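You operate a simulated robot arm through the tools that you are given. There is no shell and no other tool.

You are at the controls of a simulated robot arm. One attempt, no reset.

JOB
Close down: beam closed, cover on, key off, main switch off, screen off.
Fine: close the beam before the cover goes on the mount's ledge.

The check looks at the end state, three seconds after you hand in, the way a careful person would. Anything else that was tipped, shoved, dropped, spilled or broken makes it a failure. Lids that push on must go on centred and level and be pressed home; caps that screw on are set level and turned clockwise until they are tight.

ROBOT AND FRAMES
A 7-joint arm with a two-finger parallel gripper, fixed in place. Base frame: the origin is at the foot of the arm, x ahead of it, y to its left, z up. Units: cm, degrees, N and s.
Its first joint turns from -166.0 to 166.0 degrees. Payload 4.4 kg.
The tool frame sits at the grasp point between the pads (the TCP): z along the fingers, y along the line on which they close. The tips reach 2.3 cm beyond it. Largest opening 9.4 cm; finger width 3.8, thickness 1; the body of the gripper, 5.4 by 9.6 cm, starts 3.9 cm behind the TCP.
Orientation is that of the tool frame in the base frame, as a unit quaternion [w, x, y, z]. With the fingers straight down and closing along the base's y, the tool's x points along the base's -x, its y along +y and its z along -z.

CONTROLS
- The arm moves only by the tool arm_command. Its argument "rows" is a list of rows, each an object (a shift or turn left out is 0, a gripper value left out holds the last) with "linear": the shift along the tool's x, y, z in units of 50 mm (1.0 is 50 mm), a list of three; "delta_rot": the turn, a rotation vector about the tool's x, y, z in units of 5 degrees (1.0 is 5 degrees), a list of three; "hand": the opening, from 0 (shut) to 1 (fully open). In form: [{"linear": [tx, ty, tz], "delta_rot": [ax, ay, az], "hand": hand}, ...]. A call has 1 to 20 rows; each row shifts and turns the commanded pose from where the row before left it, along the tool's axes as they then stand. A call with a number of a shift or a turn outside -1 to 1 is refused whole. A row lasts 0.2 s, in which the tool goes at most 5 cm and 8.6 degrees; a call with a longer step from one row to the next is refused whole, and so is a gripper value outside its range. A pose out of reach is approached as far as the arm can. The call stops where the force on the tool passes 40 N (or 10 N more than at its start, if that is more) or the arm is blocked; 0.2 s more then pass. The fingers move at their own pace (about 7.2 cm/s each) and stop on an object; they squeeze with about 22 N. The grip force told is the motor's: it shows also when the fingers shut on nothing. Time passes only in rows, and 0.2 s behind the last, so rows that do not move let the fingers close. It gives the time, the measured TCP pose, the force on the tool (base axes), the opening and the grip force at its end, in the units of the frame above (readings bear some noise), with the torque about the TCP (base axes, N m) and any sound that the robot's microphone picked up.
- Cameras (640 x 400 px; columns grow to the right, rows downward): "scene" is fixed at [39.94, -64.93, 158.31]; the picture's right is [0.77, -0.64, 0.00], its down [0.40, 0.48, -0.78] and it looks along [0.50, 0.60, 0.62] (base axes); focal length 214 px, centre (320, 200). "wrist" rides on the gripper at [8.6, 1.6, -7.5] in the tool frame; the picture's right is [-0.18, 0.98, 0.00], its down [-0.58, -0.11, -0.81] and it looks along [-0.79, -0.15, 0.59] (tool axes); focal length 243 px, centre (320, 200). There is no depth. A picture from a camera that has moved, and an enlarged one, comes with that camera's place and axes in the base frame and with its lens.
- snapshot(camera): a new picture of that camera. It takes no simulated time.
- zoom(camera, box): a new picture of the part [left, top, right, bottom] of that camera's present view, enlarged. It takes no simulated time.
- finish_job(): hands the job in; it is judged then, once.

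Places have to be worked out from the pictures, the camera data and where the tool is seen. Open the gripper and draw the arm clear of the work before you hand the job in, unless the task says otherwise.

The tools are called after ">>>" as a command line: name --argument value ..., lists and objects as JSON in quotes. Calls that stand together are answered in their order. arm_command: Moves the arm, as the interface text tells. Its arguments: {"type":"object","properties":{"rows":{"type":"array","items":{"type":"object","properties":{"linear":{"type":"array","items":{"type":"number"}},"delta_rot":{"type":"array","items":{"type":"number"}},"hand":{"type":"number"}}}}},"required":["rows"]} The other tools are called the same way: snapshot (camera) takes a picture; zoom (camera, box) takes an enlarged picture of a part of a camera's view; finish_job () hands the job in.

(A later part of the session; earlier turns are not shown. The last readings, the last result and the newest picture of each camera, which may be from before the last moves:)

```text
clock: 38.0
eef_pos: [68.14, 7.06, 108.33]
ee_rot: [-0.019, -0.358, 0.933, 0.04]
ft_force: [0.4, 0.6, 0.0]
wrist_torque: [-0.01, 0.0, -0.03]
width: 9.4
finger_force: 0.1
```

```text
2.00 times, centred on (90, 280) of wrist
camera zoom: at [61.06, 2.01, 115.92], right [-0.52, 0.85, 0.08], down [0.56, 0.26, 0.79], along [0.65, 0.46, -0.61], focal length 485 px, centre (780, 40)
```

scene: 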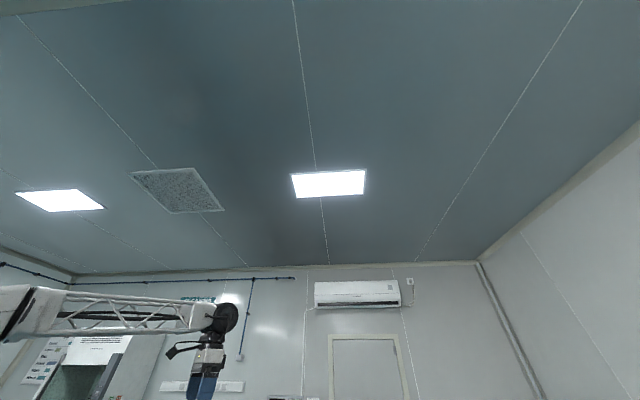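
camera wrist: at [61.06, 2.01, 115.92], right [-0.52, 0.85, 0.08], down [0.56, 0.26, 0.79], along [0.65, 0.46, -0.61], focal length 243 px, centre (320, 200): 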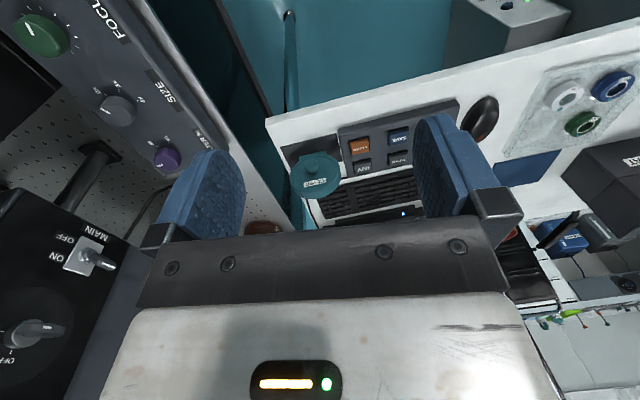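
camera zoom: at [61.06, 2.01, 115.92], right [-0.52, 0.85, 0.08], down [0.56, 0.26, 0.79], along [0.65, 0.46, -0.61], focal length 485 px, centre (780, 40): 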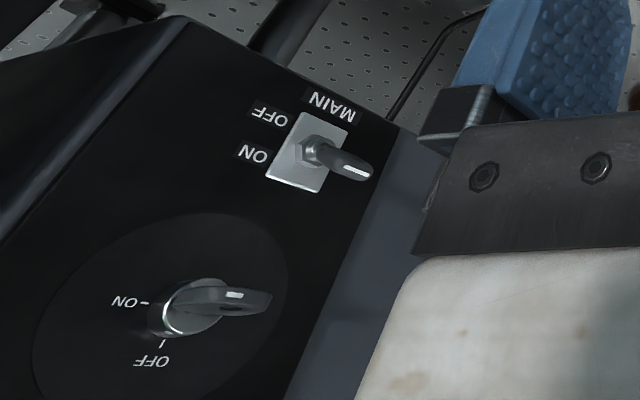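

The cover is a ~10.5 cm disc standing upright on a foot, knob facing −u, centre near (90.4, 22.4, 81.7). Before picking it up I'll test whether the arm reaches the mount with the camera on top: go up, flip the tool about its axis.

>>> arm_command --rows '[{"linear": [0.1, 0.088, -0.95]}, {"linear": [0.1, 0.088, -0.95]}, {"linear": [0.1, 0.088, -0.95]}, {"linear": [0.1, 0.088, -0.95]}, {"linear": [0.1, 0.088, -0.95]}, {"linear": [0.1, 0.088, -0.95], "delta_rot": [1, 0, 0]}, {"delta_rot": [0, 0, 1]}, {"delta_rot": [0, 0, 1]}, {"delta_rot": [0, 0, 1]}, {"delta_rot": [0, 0, 1]}, {"delta_rot": [0, 0, 1]}, {"delta_rot": [0, 0, 1]}, {"delta_rot": [0, 0, 1]}, {"delta_rot": [0, 0, 1]}, {"delta_rot": [0, 0, 1]}, {"delta_rot": [0, 0, 1]}, {"delta_rot": [0, 0, 1]}, {"delta_rot": [0, 0, 1]}, {"delta_rot": [0, 0, 1]}, {"delta_rot": [0, 0, 1]}]'

>>> arm_command --rows '[{"delta_rot": [0, 0, 1]}, {"delta_rot": [0, 0, 1]}, {"delta_rot": [0, 0, 1]}, {"delta_rot": [0, 0, 1]}, {"delta_rot": [0, 0, 1]}, {"delta_rot": [0, 0, 1]}, {"delta_rot": [0, 0, 1]}, {"delta_rot": [0, 0, 1]}, {"delta_rot": [0, 0, 1]}, {"delta_rot": [0, 0, 1]}, {"delta_rot": [0, 0, 1]}, {"delta_rot": [0, 0, 1]}, {"delta_rot": [0, 0, 1]}, {"delta_rot": [0, 0, 1]}, {"delta_rot": [0, 0, 1]}, {"delta_rot": [0, 0, 1]}, {"delta_rot": [0, 0, 1]}, {"delta_rot": [0, 0, 1]}, {"delta_rot": [0, 0, 1]}, {"delta_rot": [0, 0, 1]}]'

```text
clock: 42.2
eef_pos: [65.65, 5.15, 136.99]
ee_rot: [-0.002, 0.242, 0.97, -0.003]
ft_force: [-0.2, 0.2, -0.5]
wrist_torque: [-0.01, -0.02, 0.02]
width: 9.43
finger_force: 0.1
```

```text
clock: 46.4
eef_pos: [65.83, 5.2, 137.15]
ee_rot: [0.002, 0.899, 0.439, -0.004]
ft_force: [-0.3, -0.2, -0.4]
wrist_torque: [-0.01, -0.02, 0.01]
width: 9.38
finger_force: 0.0
```

The flip worked. Finish the yaw to 45° and tilt forward so the tool points along +u, ~25° below horizontal.

>>> arm_command --rows '[{"delta_rot": [0, 0, 1]}, {"delta_rot": [0, 0, 0.44]}, {"delta_rot": [0, 1, 0]}, {"delta_rot": [0, 1, 0]}, {"delta_rot": [0, 1, 0]}, {"delta_rot": [0, 1, 0]}, {"delta_rot": [0, 1, 0]}, {"delta_rot": [0, 1, 0]}, {"delta_rot": [0, 1, 0]}, {"delta_rot": [0, 1, 0]}, {"delta_rot": [0, 1, 0]}, {"delta_rot": [0, 1, 0]}, {"delta_rot": [0, 1, 0]}, {"delta_rot": [0, 1, 0]}, {"delta_rot": [0, 1, 0]}, {"delta_rot": [0, 0, 0]}]'

>>> snapshot --camera "wrist"

>>> snapshot --camera "scene"

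```text
clock: 49.8
eef_pos: [65.81, 5.22, 136.93]
ee_rot: [-0.204, 0.781, 0.322, 0.494]
ft_force: [-0.5, -0.6, -0.1]
wrist_torque: [0.02, 0.01, -0.02]
width: 9.4
finger_force: 0.0
```

```text
taken
camera wrist: at [64.84, 2.04, 148.02], right [0.64, -0.75, -0.17], down [-0.77, -0.61, -0.18], along [0.03, 0.24, -0.97], focal length 243 px, centre (320, 200)
```

wrist: 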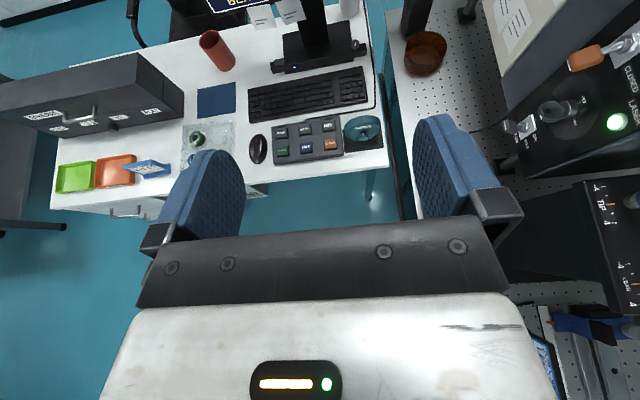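

```text
taken
```

scene: 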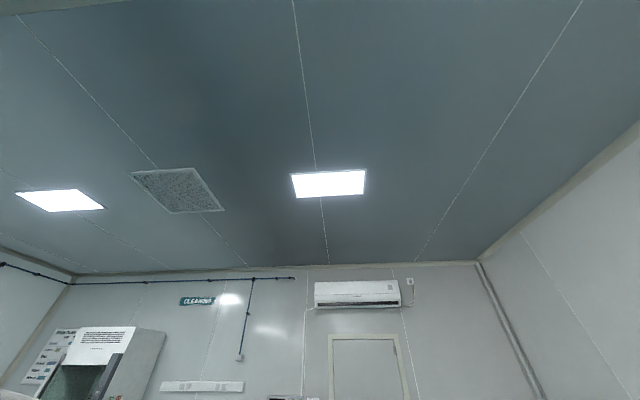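

Now I have a good near-vertical, upright view. Enlarge the cover and desk to measure positions and orientation.

>>> zoom --camera "wrist" --box '[300, 60, 420, 200]'

>>> zoom --camera "wrist" --box '[230, 0, 390, 120]'

>>> zoom --camera "wrist" --box '[480, 20, 640, 140]'

```text
2.86 times, centred on (360, 130) of wrist
camera zoom: at [64.84, 2.04, 148.02], right [0.64, -0.75, -0.17], down [-0.77, -0.61, -0.18], along [0.03, 0.24, -0.97], focal length 693 px, centre (206, 400)
```

zoom: 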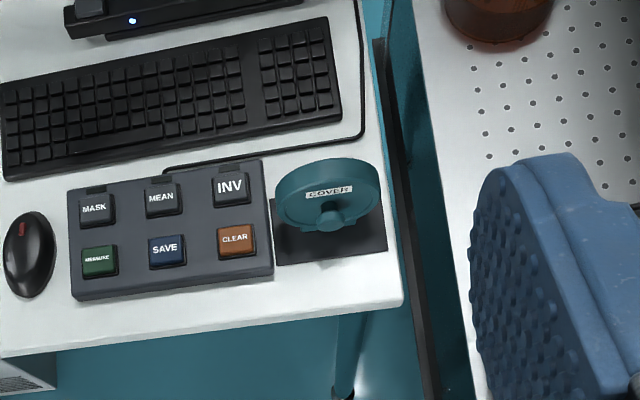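

```text
3.33 times, centred on (310, 60) of wrist
camera zoom: at [64.84, 2.04, 148.02], right [0.64, -0.75, -0.17], down [-0.77, -0.61, -0.18], along [0.03, 0.24, -0.97], focal length 809 px, centre (353, 667)
```

zoom: 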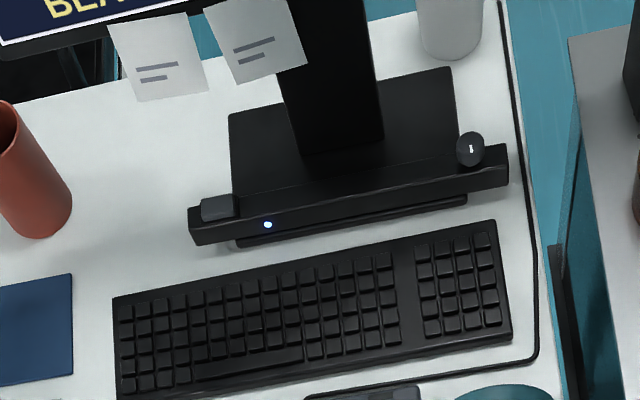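

```text
3.33 times, centred on (560, 80) of wrist
camera zoom: at [64.84, 2.04, 148.02], right [0.64, -0.75, -0.17], down [-0.77, -0.61, -0.18], along [0.03, 0.24, -0.97], focal length 809 px, centre (-480, 600)
```

zoom: 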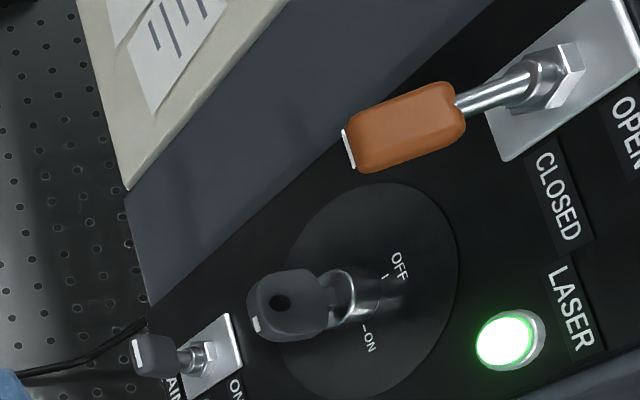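

Geometry confirmed: the bench/desk frame is at exactly 45°. The monitor's bar has a blue LED and a grey button at its left end. Now a dry run to the mount to check reach and view the ledge from above.

>>> arm_command --rows '[{"linear": [-0.236, 0.751, -0.5]}, {"linear": [-0.236, 0.751, -0.5]}, {"linear": [-0.236, 0.751, -0.5]}, {"linear": [-0.236, 0.751, -0.5]}, {"linear": [-0.236, 0.751, -0.5]}, {"linear": [-0.236, 0.751, -0.5]}, {"linear": [-0.236, 0.751, -0.5]}, {"linear": [-0.236, 0.751, -0.5]}, {"linear": [-0.236, 0.751, -0.5]}, {"linear": [-0.236, 0.751, -0.5]}, {"linear": [-0.236, 0.751, -0.5]}, {"linear": [-0.236, 0.751, -0.5]}, {"linear": [-0.236, 0.751, -0.5]}, {"linear": [0, 0, 0]}]'

>>> snapshot --camera "wrist"

```text
clock: 52.8
eef_pos: [74.72, -54.96, 137.27]
ee_rot: [-0.204, 0.782, 0.322, 0.494]
ft_force: [-0.7, 0.1, 0.9]
wrist_torque: [-0.02, 0.0, -0.01]
width: 9.41
finger_force: 0.0
```

```text
taken
camera wrist: at [73.71, -58.16, 148.22], right [0.64, -0.75, -0.17], down [-0.77, -0.61, -0.18], along [0.03, 0.24, -0.97], focal length 243 px, centre (320, 200)
```

wrist: 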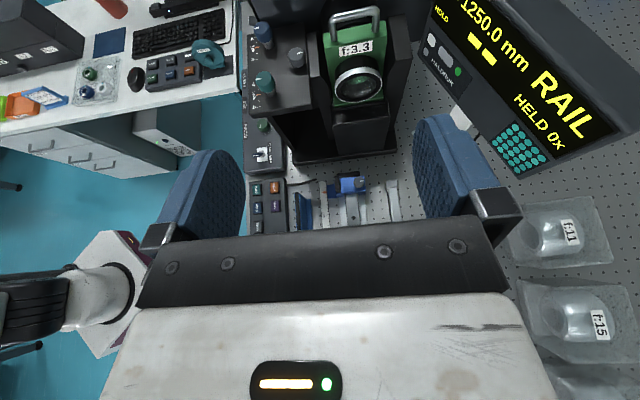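

>>> zoom --camera "wrist" --box '[280, 0, 420, 170]'

```text
2.35 times, centred on (350, 85) of wrist
camera zoom: at [73.71, -58.16, 148.22], right [0.64, -0.75, -0.17], down [-0.77, -0.61, -0.18], along [0.03, 0.24, -0.97], focal length 571 px, centre (249, 471)
```

zoom: 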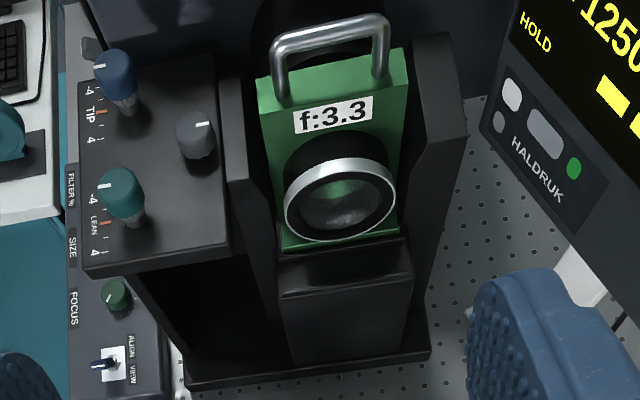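

The ledge is clear now: about 11 cm wide, centred on the lens axis, front edge near u≈35.9 (along-rail coordinate), top z≈100.5; lens axis at n≈−95.9, z≈106.4. I'll dry-run the place pose with the hand partly shut to check reach.

>>> arm_command --rows '[{"linear": [-0.3675, 0.1025, 0.7], "hand": 0.4}, {"linear": [-0.3675, 0.1025, 0.7]}, {"linear": [-0.3675, 0.1025, 0.7]}, {"linear": [-0.3675, 0.1025, 0.7]}, {"linear": [-0.3675, 0.1025, 0.7]}, {"linear": [-0.3675, 0.1025, 0.7]}, {"linear": [-0.3675, 0.1025, 0.7]}, {"linear": [-0.3675, 0.1025, 0.7]}, {"linear": [0, 0, 0]}]'

>>> snapshot --camera "wrist"

```text
clock: 54.8
eef_pos: [91.04, -44.42, 111.77]
ee_rot: [-0.204, 0.781, 0.323, 0.494]
ft_force: [0.5, 0.3, 1.0]
wrist_torque: [-0.01, -0.01, -0.04]
width: 3.75
finger_force: 0.0
```

```text
taken
camera wrist: at [90.03, -47.65, 122.76], right [0.64, -0.75, -0.17], down [-0.77, -0.61, -0.18], along [0.03, 0.24, -0.97], focal length 243 px, centre (320, 200)
```

wrist: 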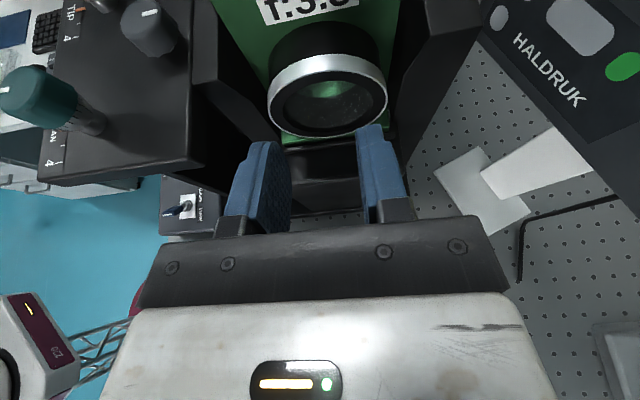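

Reach is fine. Enlarge this close view for accurate ledge and lens measurements.

>>> zoom --camera "wrist" --box '[200, 0, 440, 220]'

```text
1.82 times, centred on (320, 110) of wrist
camera zoom: at [90.03, -47.65, 122.76], right [0.64, -0.75, -0.17], down [-0.77, -0.61, -0.18], along [0.03, 0.24, -0.97], focal length 441 px, centre (320, 364)
```

zoom: 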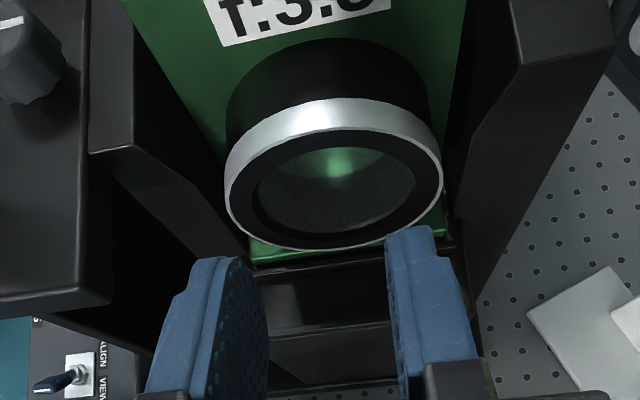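

Lens centre ≈ (96.6, −39.1, 106.1); ledge ≈ u 36.1–39.0, z ≈ 100.75. Now back out the way I came and go toward the cover.

>>> arm_command --rows '[{"linear": [0.3675, -0.1025, -0.7]}, {"linear": [0.3675, -0.1025, -0.7]}, {"linear": [0.3675, -0.1025, -0.7]}, {"linear": [0.3675, -0.1025, -0.7]}, {"linear": [0.3675, -0.1025, -0.7]}, {"linear": [0.3675, -0.1025, -0.7]}, {"linear": [0.3675, -0.1025, -0.7]}, {"linear": [0.3675, -0.1025, -0.7]}]'

>>> arm_command --rows '[{"linear": [0.236, -0.751, 0.5]}, {"linear": [0.236, -0.751, 0.5]}, {"linear": [0.236, -0.751, 0.5]}, {"linear": [0.236, -0.751, 0.5]}, {"linear": [0.236, -0.751, 0.5]}, {"linear": [0.236, -0.751, 0.5]}, {"linear": [0.236, -0.751, 0.5]}, {"linear": [0.236, -0.751, 0.5]}, {"linear": [0.236, -0.751, 0.5]}, {"linear": [0.236, -0.751, 0.5]}, {"linear": [0.236, -0.751, 0.5]}, {"linear": [0.236, -0.751, 0.5]}, {"linear": [0.236, -0.751, 0.5]}, {"linear": [0, 0, 0]}]'

```text
clock: 56.6
eef_pos: [74.68, -54.65, 137.4]
ee_rot: [-0.204, 0.781, 0.323, 0.493]
ft_force: [0.4, -0.5, -0.4]
wrist_torque: [0.03, -0.01, 0.02]
width: 3.76
finger_force: 0.1
```

```text
clock: 59.6
eef_pos: [65.72, 5.2, 136.93]
ee_rot: [-0.204, 0.781, 0.323, 0.494]
ft_force: [-0.7, -0.4, -0.1]
wrist_torque: [-0.01, 0.01, -0.02]
width: 3.77
finger_force: 0.0
```

>>> arm_command --rows '[{"linear": [-0.658, 0.124, 0.633], "hand": 0.7}, {"linear": [-0.658, 0.124, 0.633]}, {"linear": [-0.658, 0.124, 0.633]}, {"linear": [-0.658, 0.124, 0.633]}, {"linear": [-0.658, 0.124, 0.633]}, {"linear": [-0.658, 0.124, 0.633]}, {"linear": [-0.658, 0.124, 0.633]}, {"linear": [-0.658, 0.124, 0.633]}, {"linear": [-0.658, 0.124, 0.633]}, {"linear": [0, 0, 0]}]'

>>> snapshot --camera "wrist"

>>> zoom --camera "wrist" --box '[240, 20, 400, 180]'

```text
clock: 61.8
eef_pos: [78.79, 10.3, 97.82]
ee_rot: [-0.204, 0.782, 0.323, 0.493]
ft_force: [-0.2, 0.7, -0.3]
wrist_torque: [0.0, 0.0, 0.0]
width: 6.59
finger_force: 0.0
```

```text
taken
camera wrist: at [77.93, 7.16, 108.81], right [0.64, -0.75, -0.17], down [-0.77, -0.61, -0.18], along [0.03, 0.24, -0.97], focal length 243 px, centre (320, 200)
```

wrist: 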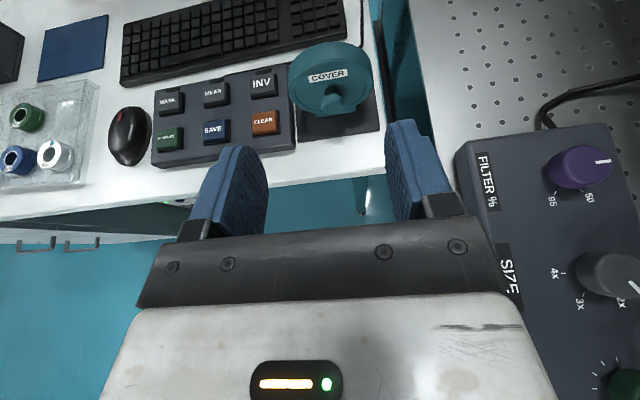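

```text
2.50 times, centred on (320, 100) of wrist
camera zoom: at [77.93, 7.16, 108.81], right [0.64, -0.75, -0.17], down [-0.77, -0.61, -0.18], along [0.03, 0.24, -0.97], focal length 606 px, centre (320, 450)
```

zoom: 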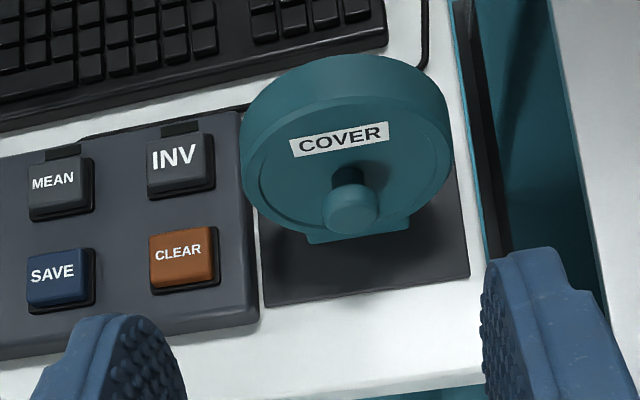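

The knob head triangulates to (88.9, 20.55, 81.9) in three views; the cover's front face is at u≈79.5 and its foot on the mat at z≈76. I go to a pre-grasp pose in front of the knob.

>>> arm_command --rows '[{"linear": [-0.563, -0.005, 0.653], "hand": 0.55}, {"linear": [-0.563, -0.005, 0.653]}, {"linear": [-0.563, -0.005, 0.653]}, {"linear": [-0.563, -0.005, 0.653]}, {"linear": [0, 0, 0]}]'

>>> snapshot --camera "wrist"

```text
clock: 63.0
eef_pos: [83.79, 15.55, 82.13]
ee_rot: [-0.204, 0.781, 0.323, 0.494]
ft_force: [0.7, 0.1, 0.0]
wrist_torque: [0.01, 0.02, 0.02]
width: 5.17
finger_force: 0.0
```

```text
taken
camera wrist: at [82.84, 12.33, 93.07], right [0.64, -0.75, -0.17], down [-0.77, -0.61, -0.18], along [0.03, 0.24, -0.97], focal length 243 px, centre (320, 200)
```

wrist: 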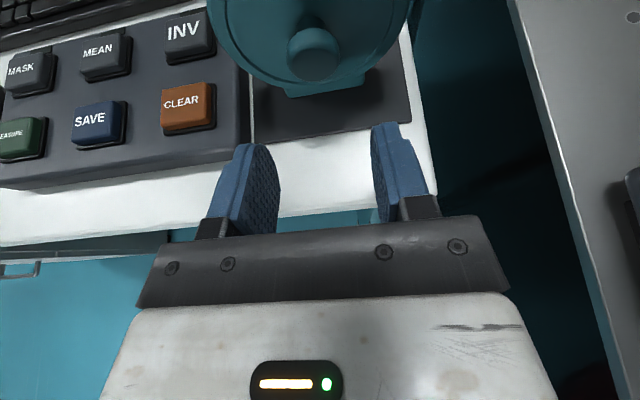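

Aligned within ~0.25 cm laterally. Move forward 6 cm with a slight lateral correction, look, then close.

>>> arm_command --rows '[{"linear": [0.162, 0.015, 0.373]}, {"linear": [0.162, 0.015, 0.373]}, {"linear": [0.162, 0.015, 0.373]}, {"linear": [0, 0, 0]}]'

>>> zoom --camera "wrist" --box '[200, 60, 440, 260]'

```text
clock: 64.0
eef_pos: [88.38, 19.52, 81.97]
ee_rot: [-0.203, 0.782, 0.322, 0.494]
ft_force: [0.3, -0.3, 0.9]
wrist_torque: [0.0, 0.01, 0.01]
width: 5.17
finger_force: 0.0
```

```text
2.00 times, centred on (320, 160) of wrist
camera zoom: at [87.22, 16.26, 92.94], right [0.64, -0.75, -0.17], down [-0.77, -0.61, -0.18], along [0.03, 0.24, -0.97], focal length 485 px, centre (320, 280)
```

zoom: 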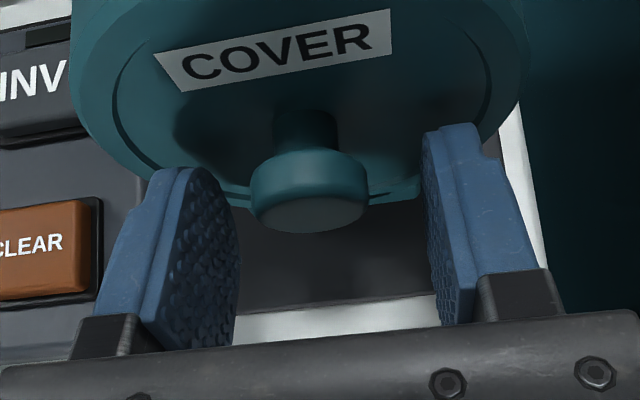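

The knob sits ~0.25 cm toward +n of the finger midplane; I correct that and close.

>>> arm_command --rows '[{"linear": [0, -0.05, 0]}, {"linear": [0, 0, 0]}, {"hand": 0.35}, {"hand": 0.3}, {"hand": 0.25}, {"hand": 0.2}, {"hand": 0.15}, {"hand": 0}, {"linear": [0, 0, 0]}, {"linear": [0, 0, 0]}]'

>>> zoom --camera "wrist" --box '[200, 60, 440, 260]'

```text
clock: 66.2
eef_pos: [88.06, 19.66, 82.03]
ee_rot: [-0.203, 0.782, 0.322, 0.494]
ft_force: [0.4, -0.6, 1.8]
wrist_torque: [0.1, -0.07, -0.06]
width: 2.75
finger_force: 22.0
```

```text
2.00 times, centred on (320, 160) of wrist
camera zoom: at [87.06, 16.42, 92.98], right [0.64, -0.75, -0.17], down [-0.77, -0.61, -0.18], along [0.03, 0.24, -0.97], focal length 485 px, centre (320, 280)
```

zoom: 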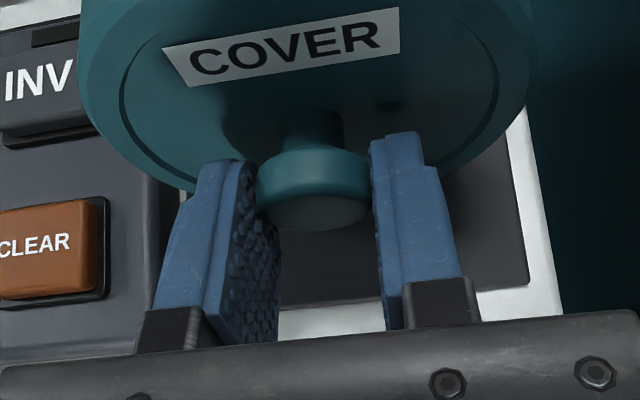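

Gripped at 2.75 cm. Lift straight up slowly and check.

>>> arm_command --rows '[{"linear": [0.09, 0, -0.043]}, {"linear": [0.09, 0, -0.043]}, {"linear": [0.18, 0, -0.085]}, {"linear": [0.27, 0, -0.128]}, {"linear": [0.36, 0, -0.171]}, {"linear": [0, 0, 0]}]'

>>> snapshot --camera "wrist"

```text
clock: 67.6
eef_pos: [88.2, 19.66, 87.62]
ee_rot: [-0.204, 0.782, 0.322, 0.493]
ft_force: [-0.6, -0.2, -2.1]
wrist_torque: [-0.06, 0.04, 0.01]
width: 2.77
finger_force: 21.7
```

```text
taken
camera wrist: at [87.17, 16.42, 98.54], right [0.64, -0.75, -0.17], down [-0.77, -0.61, -0.18], along [0.03, 0.24, -0.97], focal length 243 px, centre (320, 200)
```

wrist: 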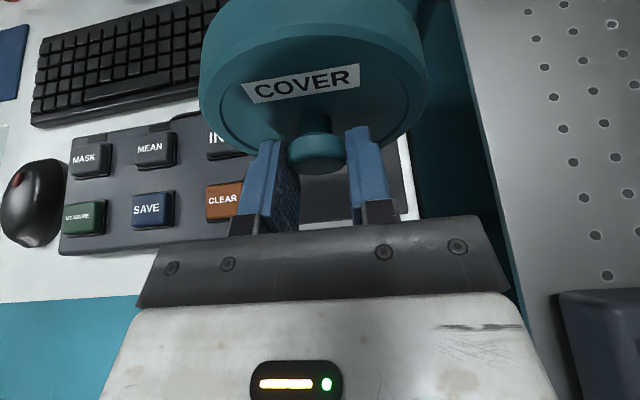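

The cover lifts cleanly without slipping. Raise it to z≈140 and then carry it over to the mount side.

>>> arm_command --rows '[{"linear": [0.45, 0, -0.213]}, {"linear": [0.722, 0, -0.342]}, {"linear": [0.722, 0, -0.342]}, {"linear": [0.722, 0, -0.342]}, {"linear": [0.722, 0, -0.342]}, {"linear": [0.722, 0, -0.342]}, {"linear": [0.722, 0, -0.342]}, {"linear": [0.722, 0, -0.342]}, {"linear": [0.722, 0, -0.342]}, {"linear": [0.722, 0, -0.342]}, {"linear": [0.722, 0, -0.342]}, {"linear": [0.722, 0, -0.342]}, {"linear": [0.722, 0, -0.342]}, {"linear": [0.361, 0, -0.171]}, {"linear": [0, 0, 0]}]'

>>> arm_command --rows '[{"linear": [-0.134, 0.218, -0.281]}, {"linear": [-0.267, 0.435, -0.562]}, {"linear": [-0.267, 0.435, -0.562]}, {"linear": [-0.267, 0.435, -0.562]}, {"linear": [-0.267, 0.435, -0.562]}, {"linear": [-0.267, 0.435, -0.562]}, {"linear": [-0.267, 0.435, -0.562]}, {"linear": [-0.267, 0.435, -0.562]}, {"linear": [-0.267, 0.435, -0.562]}, {"linear": [-0.267, 0.435, -0.562]}, {"linear": [-0.267, 0.435, -0.562]}, {"linear": [-0.267, 0.435, -0.562]}, {"linear": [-0.267, 0.435, -0.562]}, {"linear": [-0.267, 0.435, -0.562]}, {"linear": [-0.267, 0.435, -0.562]}, {"linear": [-0.267, 0.435, -0.562]}, {"linear": [-0.267, 0.435, -0.562]}, {"linear": [-0.267, 0.435, -0.562]}, {"linear": [-0.267, 0.435, -0.562]}, {"linear": [-0.267, 0.435, -0.562]}]'

>>> snapshot --camera "wrist"

```text
clock: 70.8
eef_pos: [88.17, 19.65, 139.94]
ee_rot: [-0.204, 0.781, 0.322, 0.494]
ft_force: [-0.2, -0.7, -1.5]
wrist_torque: [-0.03, 0.09, 0.0]
width: 2.74
finger_force: 22.3
```

```text
clock: 75.0
eef_pos: [75.1, -53.21, 140.16]
ee_rot: [-0.204, 0.781, 0.324, 0.494]
ft_force: [-0.8, -0.1, -1.6]
wrist_torque: [-0.08, 0.06, 0.04]
width: 2.71
finger_force: 22.2
```

```text
taken
camera wrist: at [74.09, -56.39, 151.14], right [0.64, -0.75, -0.17], down [-0.77, -0.61, -0.18], along [0.03, 0.24, -0.97], focal length 243 px, centre (320, 200)
```

wrist: 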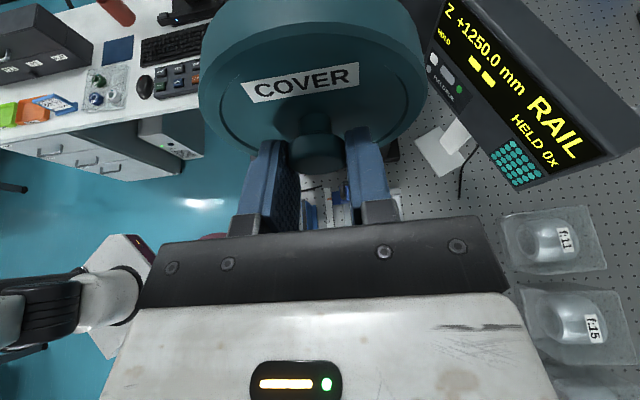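

Cover still held firmly; it hides the mount from this camera, so I'll use the measured coordinates. Move to a pre-place pose in front of and above the ledge.

>>> arm_command --rows '[{"linear": [-0.408, 0.117, 0.549]}, {"linear": [-0.408, 0.117, 0.549]}, {"linear": [-0.408, 0.117, 0.549]}, {"linear": [-0.408, 0.117, 0.549]}, {"linear": [-0.408, 0.117, 0.549]}, {"linear": [-0.408, 0.117, 0.549]}, {"linear": [-0.408, 0.117, 0.549]}, {"linear": [-0.408, 0.117, 0.549]}, {"linear": [-0.408, 0.117, 0.549]}, {"linear": [0, 0, 0]}]'

>>> snapshot --camera "wrist"

```text
clock: 77.2
eef_pos: [89.05, -46.61, 112.87]
ee_rot: [-0.205, 0.781, 0.323, 0.494]
ft_force: [0.2, -0.1, -1.0]
wrist_torque: [-0.04, 0.07, 0.02]
width: 2.76
finger_force: 22.1
```

```text
taken
camera wrist: at [88.12, -49.82, 123.8], right [0.64, -0.75, -0.17], down [-0.77, -0.61, -0.18], along [0.03, 0.24, -0.97], focal length 243 px, centre (320, 200)
```

wrist: 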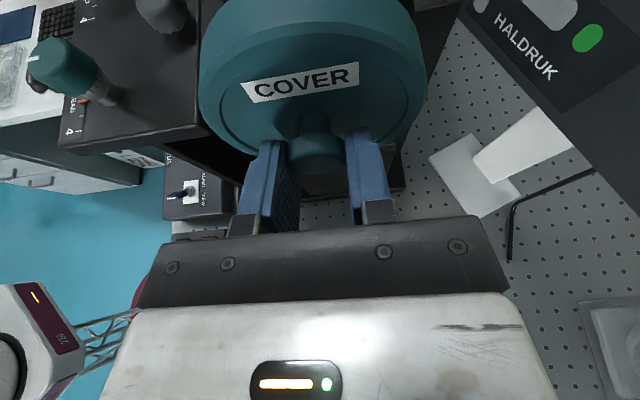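

Position u=30.0, n=−95.9 as planned. Forward 3.3 cm over the ledge, then down to just above expected contact.

>>> arm_command --rows '[{"linear": [0.141, 0, 0.298]}, {"linear": [0.141, 0, 0.298]}, {"linear": [0, 0, 0]}, {"linear": [-0.3, 0, 0.142]}, {"linear": [-0.3, 0, 0.142]}, {"linear": [-0.3, 0, 0.142]}, {"linear": [0, 0, 0]}]'

>>> snapshot --camera "wrist"

```text
clock: 78.8
eef_pos: [91.32, -44.5, 107.61]
ee_rot: [-0.204, 0.781, 0.323, 0.494]
ft_force: [0.0, -0.2, -2.5]
wrist_torque: [-0.06, 0.05, 0.0]
width: 2.73
finger_force: 21.7
```

```text
taken
camera wrist: at [90.36, -47.71, 118.57], right [0.64, -0.75, -0.17], down [-0.77, -0.61, -0.18], along [0.03, 0.24, -0.97], focal length 243 px, centre (320, 200)
```

wrist: 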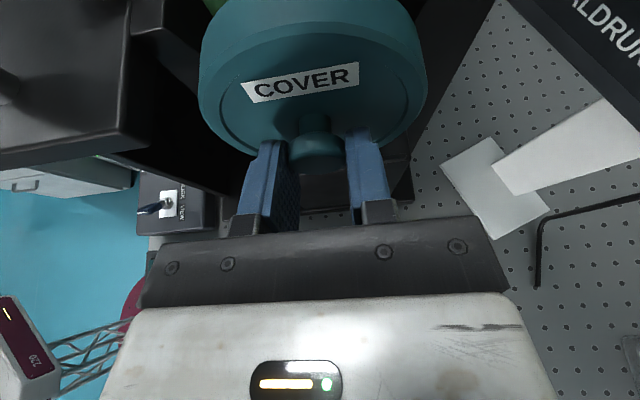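

>>> arm_command --rows '[{"linear": [-0.036, 0, 0.017]}, {"linear": [-0.036, 0, 0.017]}, {"linear": [-0.036, 0, 0.017]}, {"linear": [0, 0, 0]}]'

>>> zoom --camera "wrist" --box '[180, 80, 440, 240]'

```text
clock: 79.8
eef_pos: [91.32, -44.48, 107.08]
ee_rot: [-0.203, 0.781, 0.321, 0.495]
ft_force: [0.2, -0.7, -1.6]
wrist_torque: [-0.06, 0.07, 0.03]
width: 2.74
finger_force: 21.7
```

```text
2.46 times, centred on (310, 160) of wrist
camera zoom: at [90.38, -47.72, 118.06], right [0.64, -0.75, -0.17], down [-0.77, -0.61, -0.18], along [0.03, 0.24, -0.97], focal length 597 px, centre (345, 298)
```

zoom: 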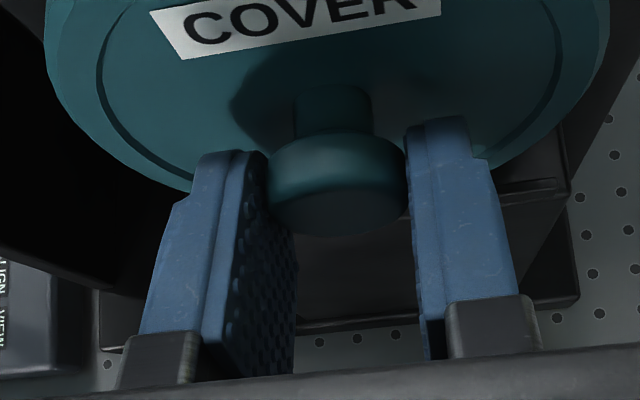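

Not in contact yet; the ledge's right front corner reads (97.4, −46.5), matching the earlier estimate. Continue down in small steps.

>>> arm_command --rows '[{"linear": [-0.036, 0, 0.017]}, {"linear": [-0.027, 0, 0.013]}, {"linear": [0, 0, 0]}]'

```text
clock: 80.6
eef_pos: [91.39, -44.5, 106.81]
ee_rot: [-0.203, 0.782, 0.322, 0.494]
ft_force: [0.5, 0.2, -1.9]
wrist_torque: [-0.07, 0.01, 0.01]
width: 2.75
finger_force: 22.0
```

>>> arm_command --rows '[{"linear": [-0.027, 0, 0.013]}, {"linear": [-0.027, 0, 0.013]}, {"linear": [0, 0, 0]}]'

```text
clock: 81.4
eef_pos: [91.45, -44.6, 106.55]
ee_rot: [-0.203, 0.782, 0.322, 0.494]
ft_force: [0.2, -1.4, 3.5]
wrist_torque: [-0.08, -0.12, -0.01]
width: 2.72
finger_force: 22.0
```

Contact (force changed by +5 N) at TCP z≈106.6. Check the view before releasing.

>>> zoom --camera "wrist" --box '[250, 120, 420, 230]'

```text
3.64 times, centred on (335, 175) of wrist
camera zoom: at [90.47, -47.66, 117.55], right [0.64, -0.75, -0.17], down [-0.77, -0.61, -0.18], along [0.03, 0.24, -0.97], focal length 882 px, centre (266, 291)
```

zoom: 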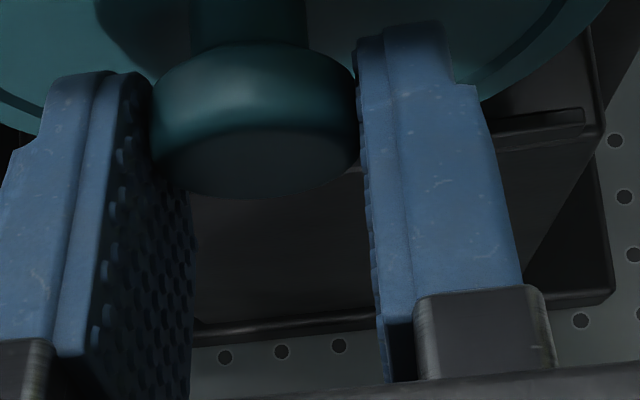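

>>> zoom --camera "wrist" --box '[370, 110, 430, 180]'

>>> zoom --camera "wrist" --box '[180, 100, 280, 200]'

```text
5.71 times, centred on (400, 145) of wrist
camera zoom: at [90.47, -47.66, 117.55], right [0.64, -0.75, -0.17], down [-0.77, -0.61, -0.18], along [0.03, 0.24, -0.97], focal length 1386 px, centre (-137, 514)
```

zoom: 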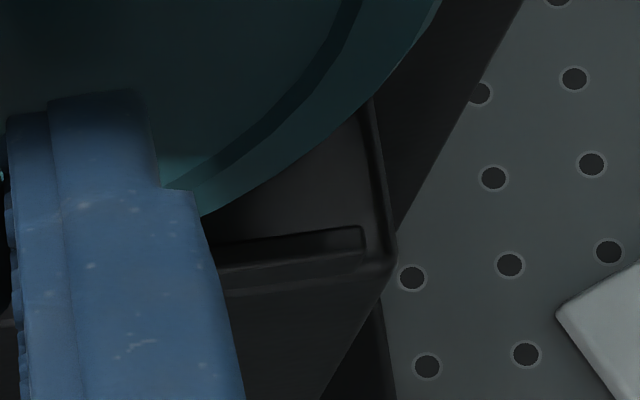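

```text
4.00 times, centred on (230, 150) of wrist
camera zoom: at [90.47, -47.66, 117.55], right [0.64, -0.75, -0.17], down [-0.77, -0.61, -0.18], along [0.03, 0.24, -0.97], focal length 970 px, centre (680, 400)
```

zoom: 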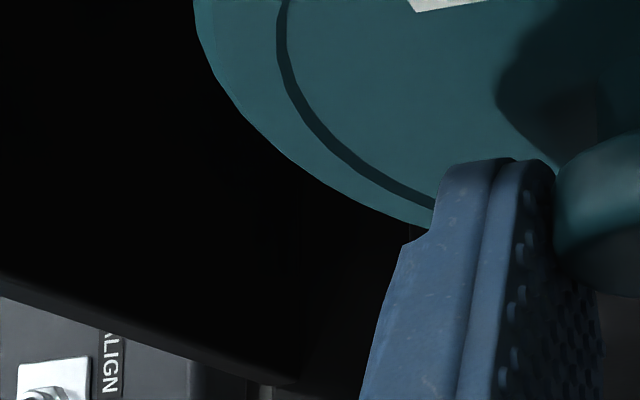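

The enlarged view shows a small raised lip along the ledge's front edge (u≈36.0–36.4), so the foot may be resting on it. I'll lift 1.2 cm, move 0.5 cm toward the lens, and lower again.

>>> arm_command --rows '[{"linear": [0.108, 0, -0.051]}, {"linear": [0.108, 0, -0.051]}, {"linear": [0.022, 0, 0.045]}, {"linear": [0.022, 0, 0.045]}, {"linear": [-0.108, 0, 0.051]}, {"linear": [-0.036, 0, 0.017]}, {"linear": [0, 0, 0]}]'

>>> zoom --camera "wrist" --box '[370, 110, 430, 180]'

```text
clock: 83.0
eef_pos: [91.8, -44.15, 106.76]
ee_rot: [-0.203, 0.782, 0.322, 0.494]
ft_force: [-0.2, 0.5, -1.2]
wrist_torque: [-0.06, 0.05, 0.03]
width: 2.74
finger_force: 21.9
```

```text
5.71 times, centred on (400, 145) of wrist
camera zoom: at [90.79, -47.31, 117.85], right [0.64, -0.75, -0.17], down [-0.77, -0.61, -0.18], along [0.03, 0.24, -0.97], focal length 1386 px, centre (-137, 514)
```

zoom: 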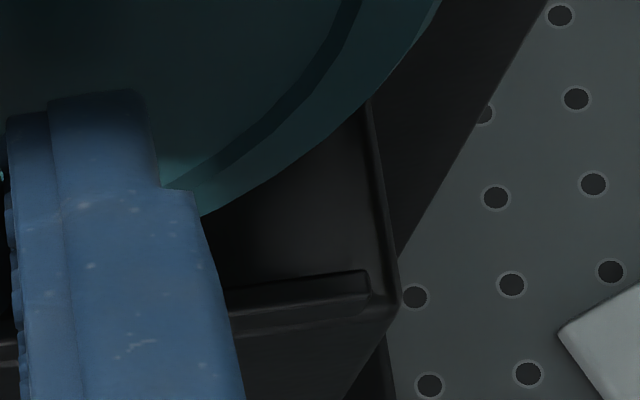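

>>> arm_command --rows '[{"linear": [-0.027, 0, 0.013]}, {"linear": [-0.018, 0, 0.009]}, {"linear": [0, 0, 0]}]'

>>> arm_command --rows '[{"linear": [-0.018, 0, 0.009]}, {"linear": [0, 0, 0]}]'

```text
clock: 83.8
eef_pos: [91.85, -44.12, 106.63]
ee_rot: [-0.203, 0.782, 0.322, 0.494]
ft_force: [-0.3, -0.3, -2.2]
wrist_torque: [-0.07, 0.05, 0.02]
width: 2.75
finger_force: 21.8
```

```text
clock: 84.4
eef_pos: [91.86, -44.15, 106.54]
ee_rot: [-0.203, 0.781, 0.322, 0.495]
ft_force: [-0.9, 1.7, 5.1]
wrist_torque: [0.1, -0.16, 0.06]
width: 2.74
finger_force: 21.8
```

Contact at the same height (z≈106.55) in both positions. To verify the foot is down behind the lip, I'll relax slightly and slide back toward −u in small steps, looking for the lip's resistance.

>>> arm_command --rows '[{"linear": [0.01, 0, -0.005]}, {"linear": [-0.026, 0, -0.054]}, {"linear": [0, 0, 0]}]'

>>> arm_command --rows '[{"linear": [-0.026, 0, -0.054]}, {"linear": [0, 0, 0]}]'

>>> arm_command --rows '[{"linear": [-0.017, 0, -0.036]}, {"linear": [0, 0, 0]}]'

```text
clock: 85.2
eef_pos: [91.4, -44.36, 106.67]
ee_rot: [-0.205, 0.781, 0.323, 0.494]
ft_force: [0.0, 0.1, -1.7]
wrist_torque: [-0.06, 0.03, -0.03]
width: 2.71
finger_force: 22.3
```

```text
clock: 85.8
eef_pos: [91.31, -44.57, 106.64]
ee_rot: [-0.204, 0.782, 0.323, 0.493]
ft_force: [0.5, -0.5, -3.0]
wrist_torque: [-0.06, 0.06, -0.02]
width: 2.72
finger_force: 21.4
```

```text
clock: 86.4
eef_pos: [91.11, -44.64, 106.72]
ee_rot: [-0.203, 0.782, 0.322, 0.493]
ft_force: [0.9, 0.1, -1.9]
wrist_torque: [-0.04, 0.08, 0.0]
width: 2.75
finger_force: 21.9
```

>>> arm_command --rows '[{"linear": [-0.017, 0, -0.036]}, {"linear": [0, 0, 0]}]'

>>> arm_command --rows '[{"linear": [-0.017, 0, -0.036]}, {"linear": [0, 0, 0]}]'

```text
clock: 87.0
eef_pos: [90.95, -44.89, 106.49]
ee_rot: [-0.204, 0.781, 0.322, 0.494]
ft_force: [-0.5, 0.4, -2.2]
wrist_torque: [-0.08, 0.05, -0.01]
width: 2.73
finger_force: 21.8
```

```text
clock: 87.6
eef_pos: [90.93, -44.98, 106.67]
ee_rot: [-0.204, 0.781, 0.323, 0.494]
ft_force: [-0.9, 0.5, -2.8]
wrist_torque: [-0.04, 0.11, 0.02]
width: 2.75
finger_force: 22.6
```

No resistance, so I need a better look at the ledge. I'll back off, up and to the side, and zoom in on the ledge and lip.

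>>> arm_command --rows '[{"linear": [0.3, 0, -0.14]}, {"linear": [0.3, 0, -0.3]}, {"linear": [-0.2, 0, -0.5]}, {"linear": [-0.2, 0, -0.5]}, {"linear": [-0.2, -0.5, -0.5]}, {"linear": [-0.2, -0.5, -0.4]}, {"linear": [0, -0.5, 0]}, {"linear": [0, 0, 0]}]'

>>> snapshot --camera "wrist"

```text
clock: 89.4
eef_pos: [77.99, -47.27, 110.97]
ee_rot: [-0.204, 0.782, 0.322, 0.494]
ft_force: [0.4, 0.3, -3.4]
wrist_torque: [-0.05, 0.05, 0.02]
width: 2.75
finger_force: 21.8
```

```text
taken
camera wrist: at [76.9, -50.45, 121.82], right [0.64, -0.75, -0.17], down [-0.77, -0.61, -0.18], along [0.03, 0.24, -0.97], focal length 243 px, centre (320, 200)
```

wrist: 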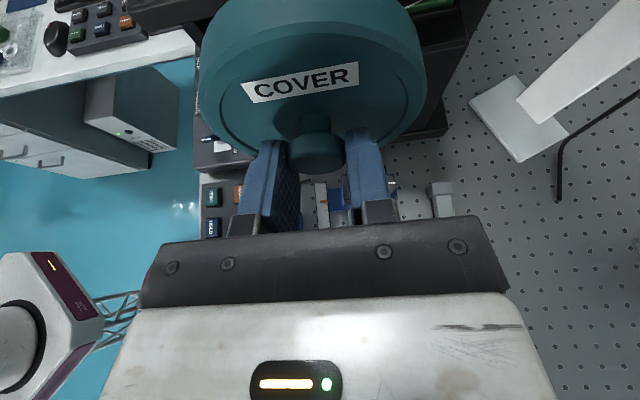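

>>> arm_command --rows '[{"linear": [0.45, -0.7, -0.21]}, {"linear": [0.45, -0.7, -0.21]}, {"linear": [0.36, -0.3, -0.17]}, {"linear": [0, 0, 0]}]'

>>> zoom --camera "wrist" --box '[390, 0, 530, 120]'

>>> zoom --camera "wrist" --box '[420, 20, 490, 80]'

```text
clock: 90.4
eef_pos: [72.08, -41.31, 117.89]
ee_rot: [-0.204, 0.781, 0.322, 0.494]
ft_force: [0.5, 0.5, -2.6]
wrist_torque: [-0.07, 0.06, 0.0]
width: 2.75
finger_force: 21.7
```

```text
3.33 times, centred on (460, 60) of wrist
camera zoom: at [71.06, -44.54, 128.82], right [0.64, -0.75, -0.17], down [-0.77, -0.61, -0.18], along [0.03, 0.24, -0.97], focal length 809 px, centre (-147, 667)
```

zoom: 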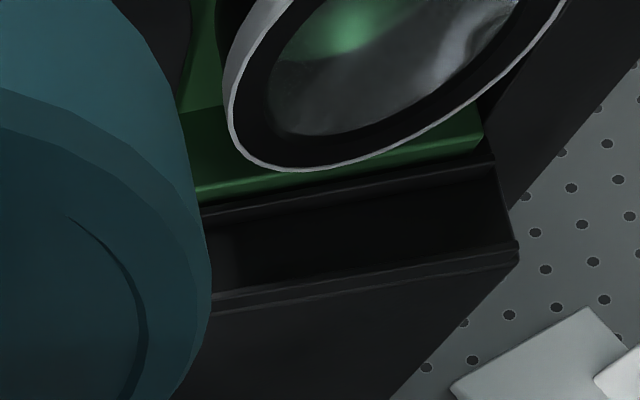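

```text
6.67 times, centred on (455, 50) of wrist
camera zoom: at [71.06, -44.54, 128.82], right [0.64, -0.75, -0.17], down [-0.77, -0.61, -0.18], along [0.03, 0.24, -0.97], focal length 1618 px, centre (-580, 1200)
```

zoom: 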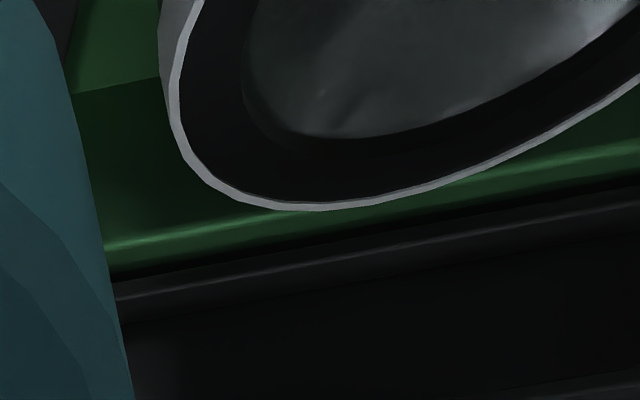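

>>> zoom --camera "wrist" --box '[490, 55, 530, 85]'

>>> zoom --camera "wrist" --box '[425, 65, 465, 95]'

```text
13.33 times, centred on (510, 70) of wrist
camera zoom: at [71.06, -44.54, 128.82], right [0.64, -0.75, -0.17], down [-0.77, -0.61, -0.18], along [0.03, 0.24, -0.97], focal length 3235 px, centre (-2213, 1933)
```

zoom: 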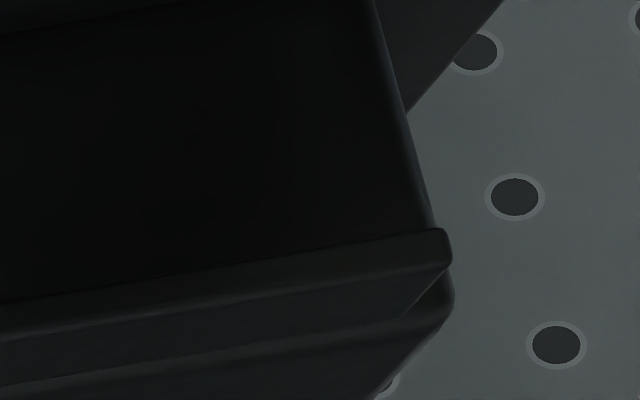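

```text
13.33 times, centred on (445, 80) of wrist
camera zoom: at [71.06, -44.54, 128.82], right [0.64, -0.75, -0.17], down [-0.77, -0.61, -0.18], along [0.03, 0.24, -0.97], focal length 3235 px, centre (-1347, 1800)
```

zoom: 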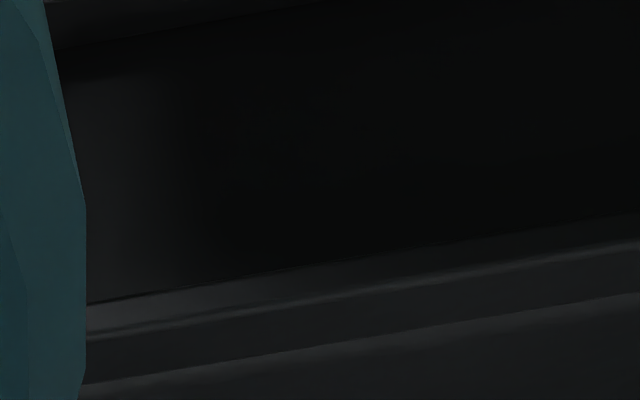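

A raised lip (≈0.6 cm high, at u≈36.1–36.4, top z≈100.8) runs along the front of the ledge, with a rail at the back. I need the cover's own depth; zoom in on the held cover.

>>> zoom --camera "wrist" --box '[190, 0, 440, 180]'

```text
2.22 times, centred on (315, 90) of wrist
camera zoom: at [71.06, -44.54, 128.82], right [0.64, -0.75, -0.17], down [-0.77, -0.61, -0.18], along [0.03, 0.24, -0.97], focal length 539 px, centre (331, 444)
```

zoom: 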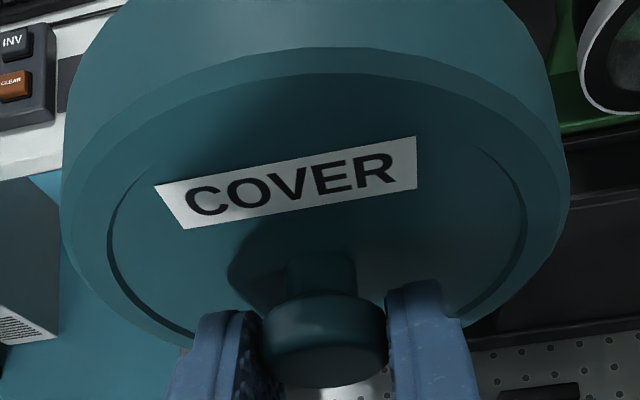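

>>> zoom --camera "wrist" --box '[490, 35, 530, 65]'

>>> zoom --camera "wrist" --box '[425, 45, 465, 75]'

```text
13.33 times, centred on (510, 50) of wrist
camera zoom: at [71.06, -44.54, 128.82], right [0.64, -0.75, -0.17], down [-0.77, -0.61, -0.18], along [0.03, 0.24, -0.97], focal length 3235 px, centre (-2213, 2200)
```

zoom: 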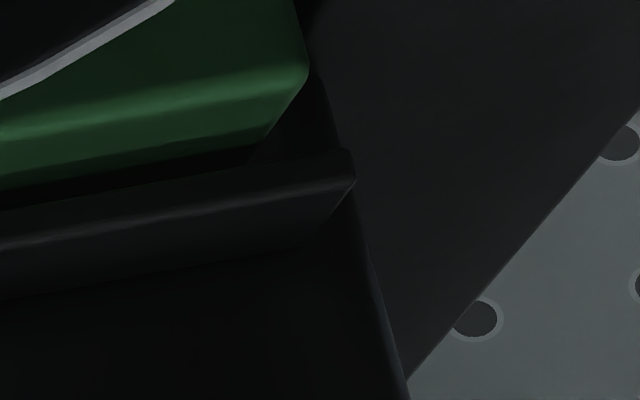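

```text
13.33 times, centred on (445, 60) of wrist
camera zoom: at [71.06, -44.54, 128.82], right [0.64, -0.75, -0.17], down [-0.77, -0.61, -0.18], along [0.03, 0.24, -0.97], focal length 3235 px, centre (-1347, 2067)
```

zoom: 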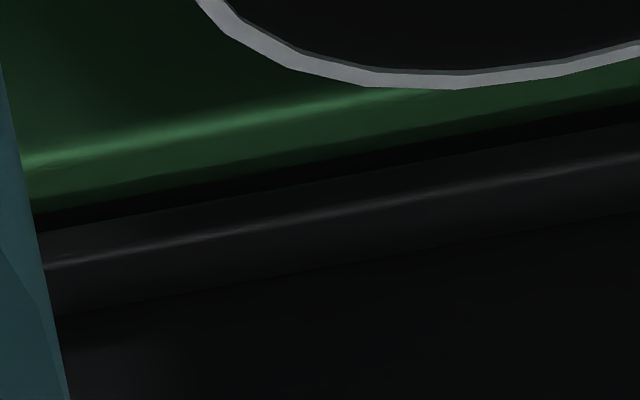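

The ledge is a channel: front lip at u≈36.1–36.4, back rail face at u≈39.5, floor ≈0.6 cm below the lip tops. My first contact was on the lip and the second likely on the back rail, so the foot has to be in between. I go back to the pre-place pose.

>>> arm_command --rows '[{"linear": [0, 0.79, 0]}, {"linear": [0, 0.79, 0]}, {"linear": [0, 0.79, 0]}, {"linear": [0, 0.79, 0]}, {"linear": [-0.06, 0, 0.635]}, {"linear": [-0.06, 0, 0.635]}, {"linear": [-0.06, 0, 0.635]}, {"linear": [0, 0, 0]}, {"linear": [0, 0, 0]}]'

```text
clock: 92.4
eef_pos: [88.91, -46.82, 112.9]
ee_rot: [-0.205, 0.781, 0.323, 0.494]
ft_force: [0.3, -0.3, -1.8]
wrist_torque: [-0.09, 0.09, -0.01]
width: 2.76
finger_force: 21.8
```

>>> arm_command --rows '[{"linear": [0.16, 0, 0.338]}, {"linear": [0.16, 0, 0.338]}, {"linear": [0, 0, 0]}, {"linear": [-0.355, 0, 0.168]}, {"linear": [-0.355, 0, 0.168]}, {"linear": [-0.355, 0, 0.168]}, {"linear": [0, 0, 0]}, {"linear": [0, 0, 0]}]'

```text
clock: 94.2
eef_pos: [91.43, -44.1, 106.78]
ee_rot: [-0.203, 0.782, 0.322, 0.494]
ft_force: [0.1, 0.3, -2.2]
wrist_torque: [-0.04, 0.06, 0.03]
width: 2.76
finger_force: 22.1
```

>>> arm_command --rows '[{"linear": [-0.036, 0, 0.017]}, {"linear": [-0.027, 0, 0.013]}, {"linear": [0, 0, 0]}]'

>>> arm_command --rows '[{"linear": [-0.018, 0, 0.009]}, {"linear": [0, 0, 0]}]'

```text
clock: 95.0
eef_pos: [91.52, -44.1, 106.61]
ee_rot: [-0.203, 0.781, 0.323, 0.494]
ft_force: [-1.9, -1.0, 8.6]
wrist_torque: [0.09, -0.09, 0.02]
width: 2.74
finger_force: 22.0
```

```text
clock: 95.6
eef_pos: [91.57, -44.09, 106.52]
ee_rot: [-0.202, 0.782, 0.322, 0.494]
ft_force: [-6.3, 0.2, 23.8]
wrist_torque: [0.32, -0.25, 0.08]
width: 2.77
finger_force: 22.2
```

The torque shows the contact is about 2.9 cm ahead of the TCP, i.e. on the front lip. Raise 0.5, go 0.5 cm further toward the lens, and lower again.

>>> arm_command --rows '[{"linear": [0.09, 0, -0.043]}, {"linear": [0.02, 0, 0.043]}, {"linear": [0.02, 0, 0.043]}, {"linear": [0, 0, 0]}, {"linear": [-0.045, 0, 0.021]}, {"linear": [-0.027, 0, 0.013]}, {"linear": [0, 0, 0]}]'

```text
clock: 97.2
eef_pos: [91.85, -43.77, 106.46]
ee_rot: [-0.204, 0.781, 0.322, 0.494]
ft_force: [0.1, -0.1, -2.0]
wrist_torque: [-0.06, 0.06, 0.03]
width: 2.74
finger_force: 22.1
```

No contact at z=106.46 here — promising. Continue lowering.

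>>> arm_command --rows '[{"linear": [-0.027, 0, 0.013]}, {"linear": [0, 0, 0]}]'

>>> arm_command --rows '[{"linear": [-0.027, 0, 0.013]}, {"linear": [0, 0, 0]}]'

>>> arm_command --rows '[{"linear": [-0.018, 0, 0.009]}, {"linear": [0, 0, 0]}]'

```text
clock: 97.8
eef_pos: [91.8, -43.75, 106.37]
ee_rot: [-0.204, 0.781, 0.322, 0.495]
ft_force: [0.1, 0.1, -2.2]
wrist_torque: [-0.08, 0.09, 0.0]
width: 2.77
finger_force: 21.9
```

```text
clock: 98.4
eef_pos: [91.72, -43.86, 106.22]
ee_rot: [-0.204, 0.781, 0.322, 0.494]
ft_force: [-0.4, -0.4, -2.4]
wrist_torque: [-0.01, 0.04, -0.06]
width: 2.77
finger_force: 21.9
```

```text
clock: 99.0
eef_pos: [91.98, -43.78, 106.2]
ee_rot: [-0.204, 0.781, 0.322, 0.495]
ft_force: [0.7, -0.3, -3.2]
wrist_torque: [-0.05, 0.06, 0.04]
width: 2.74
finger_force: 22.1
```

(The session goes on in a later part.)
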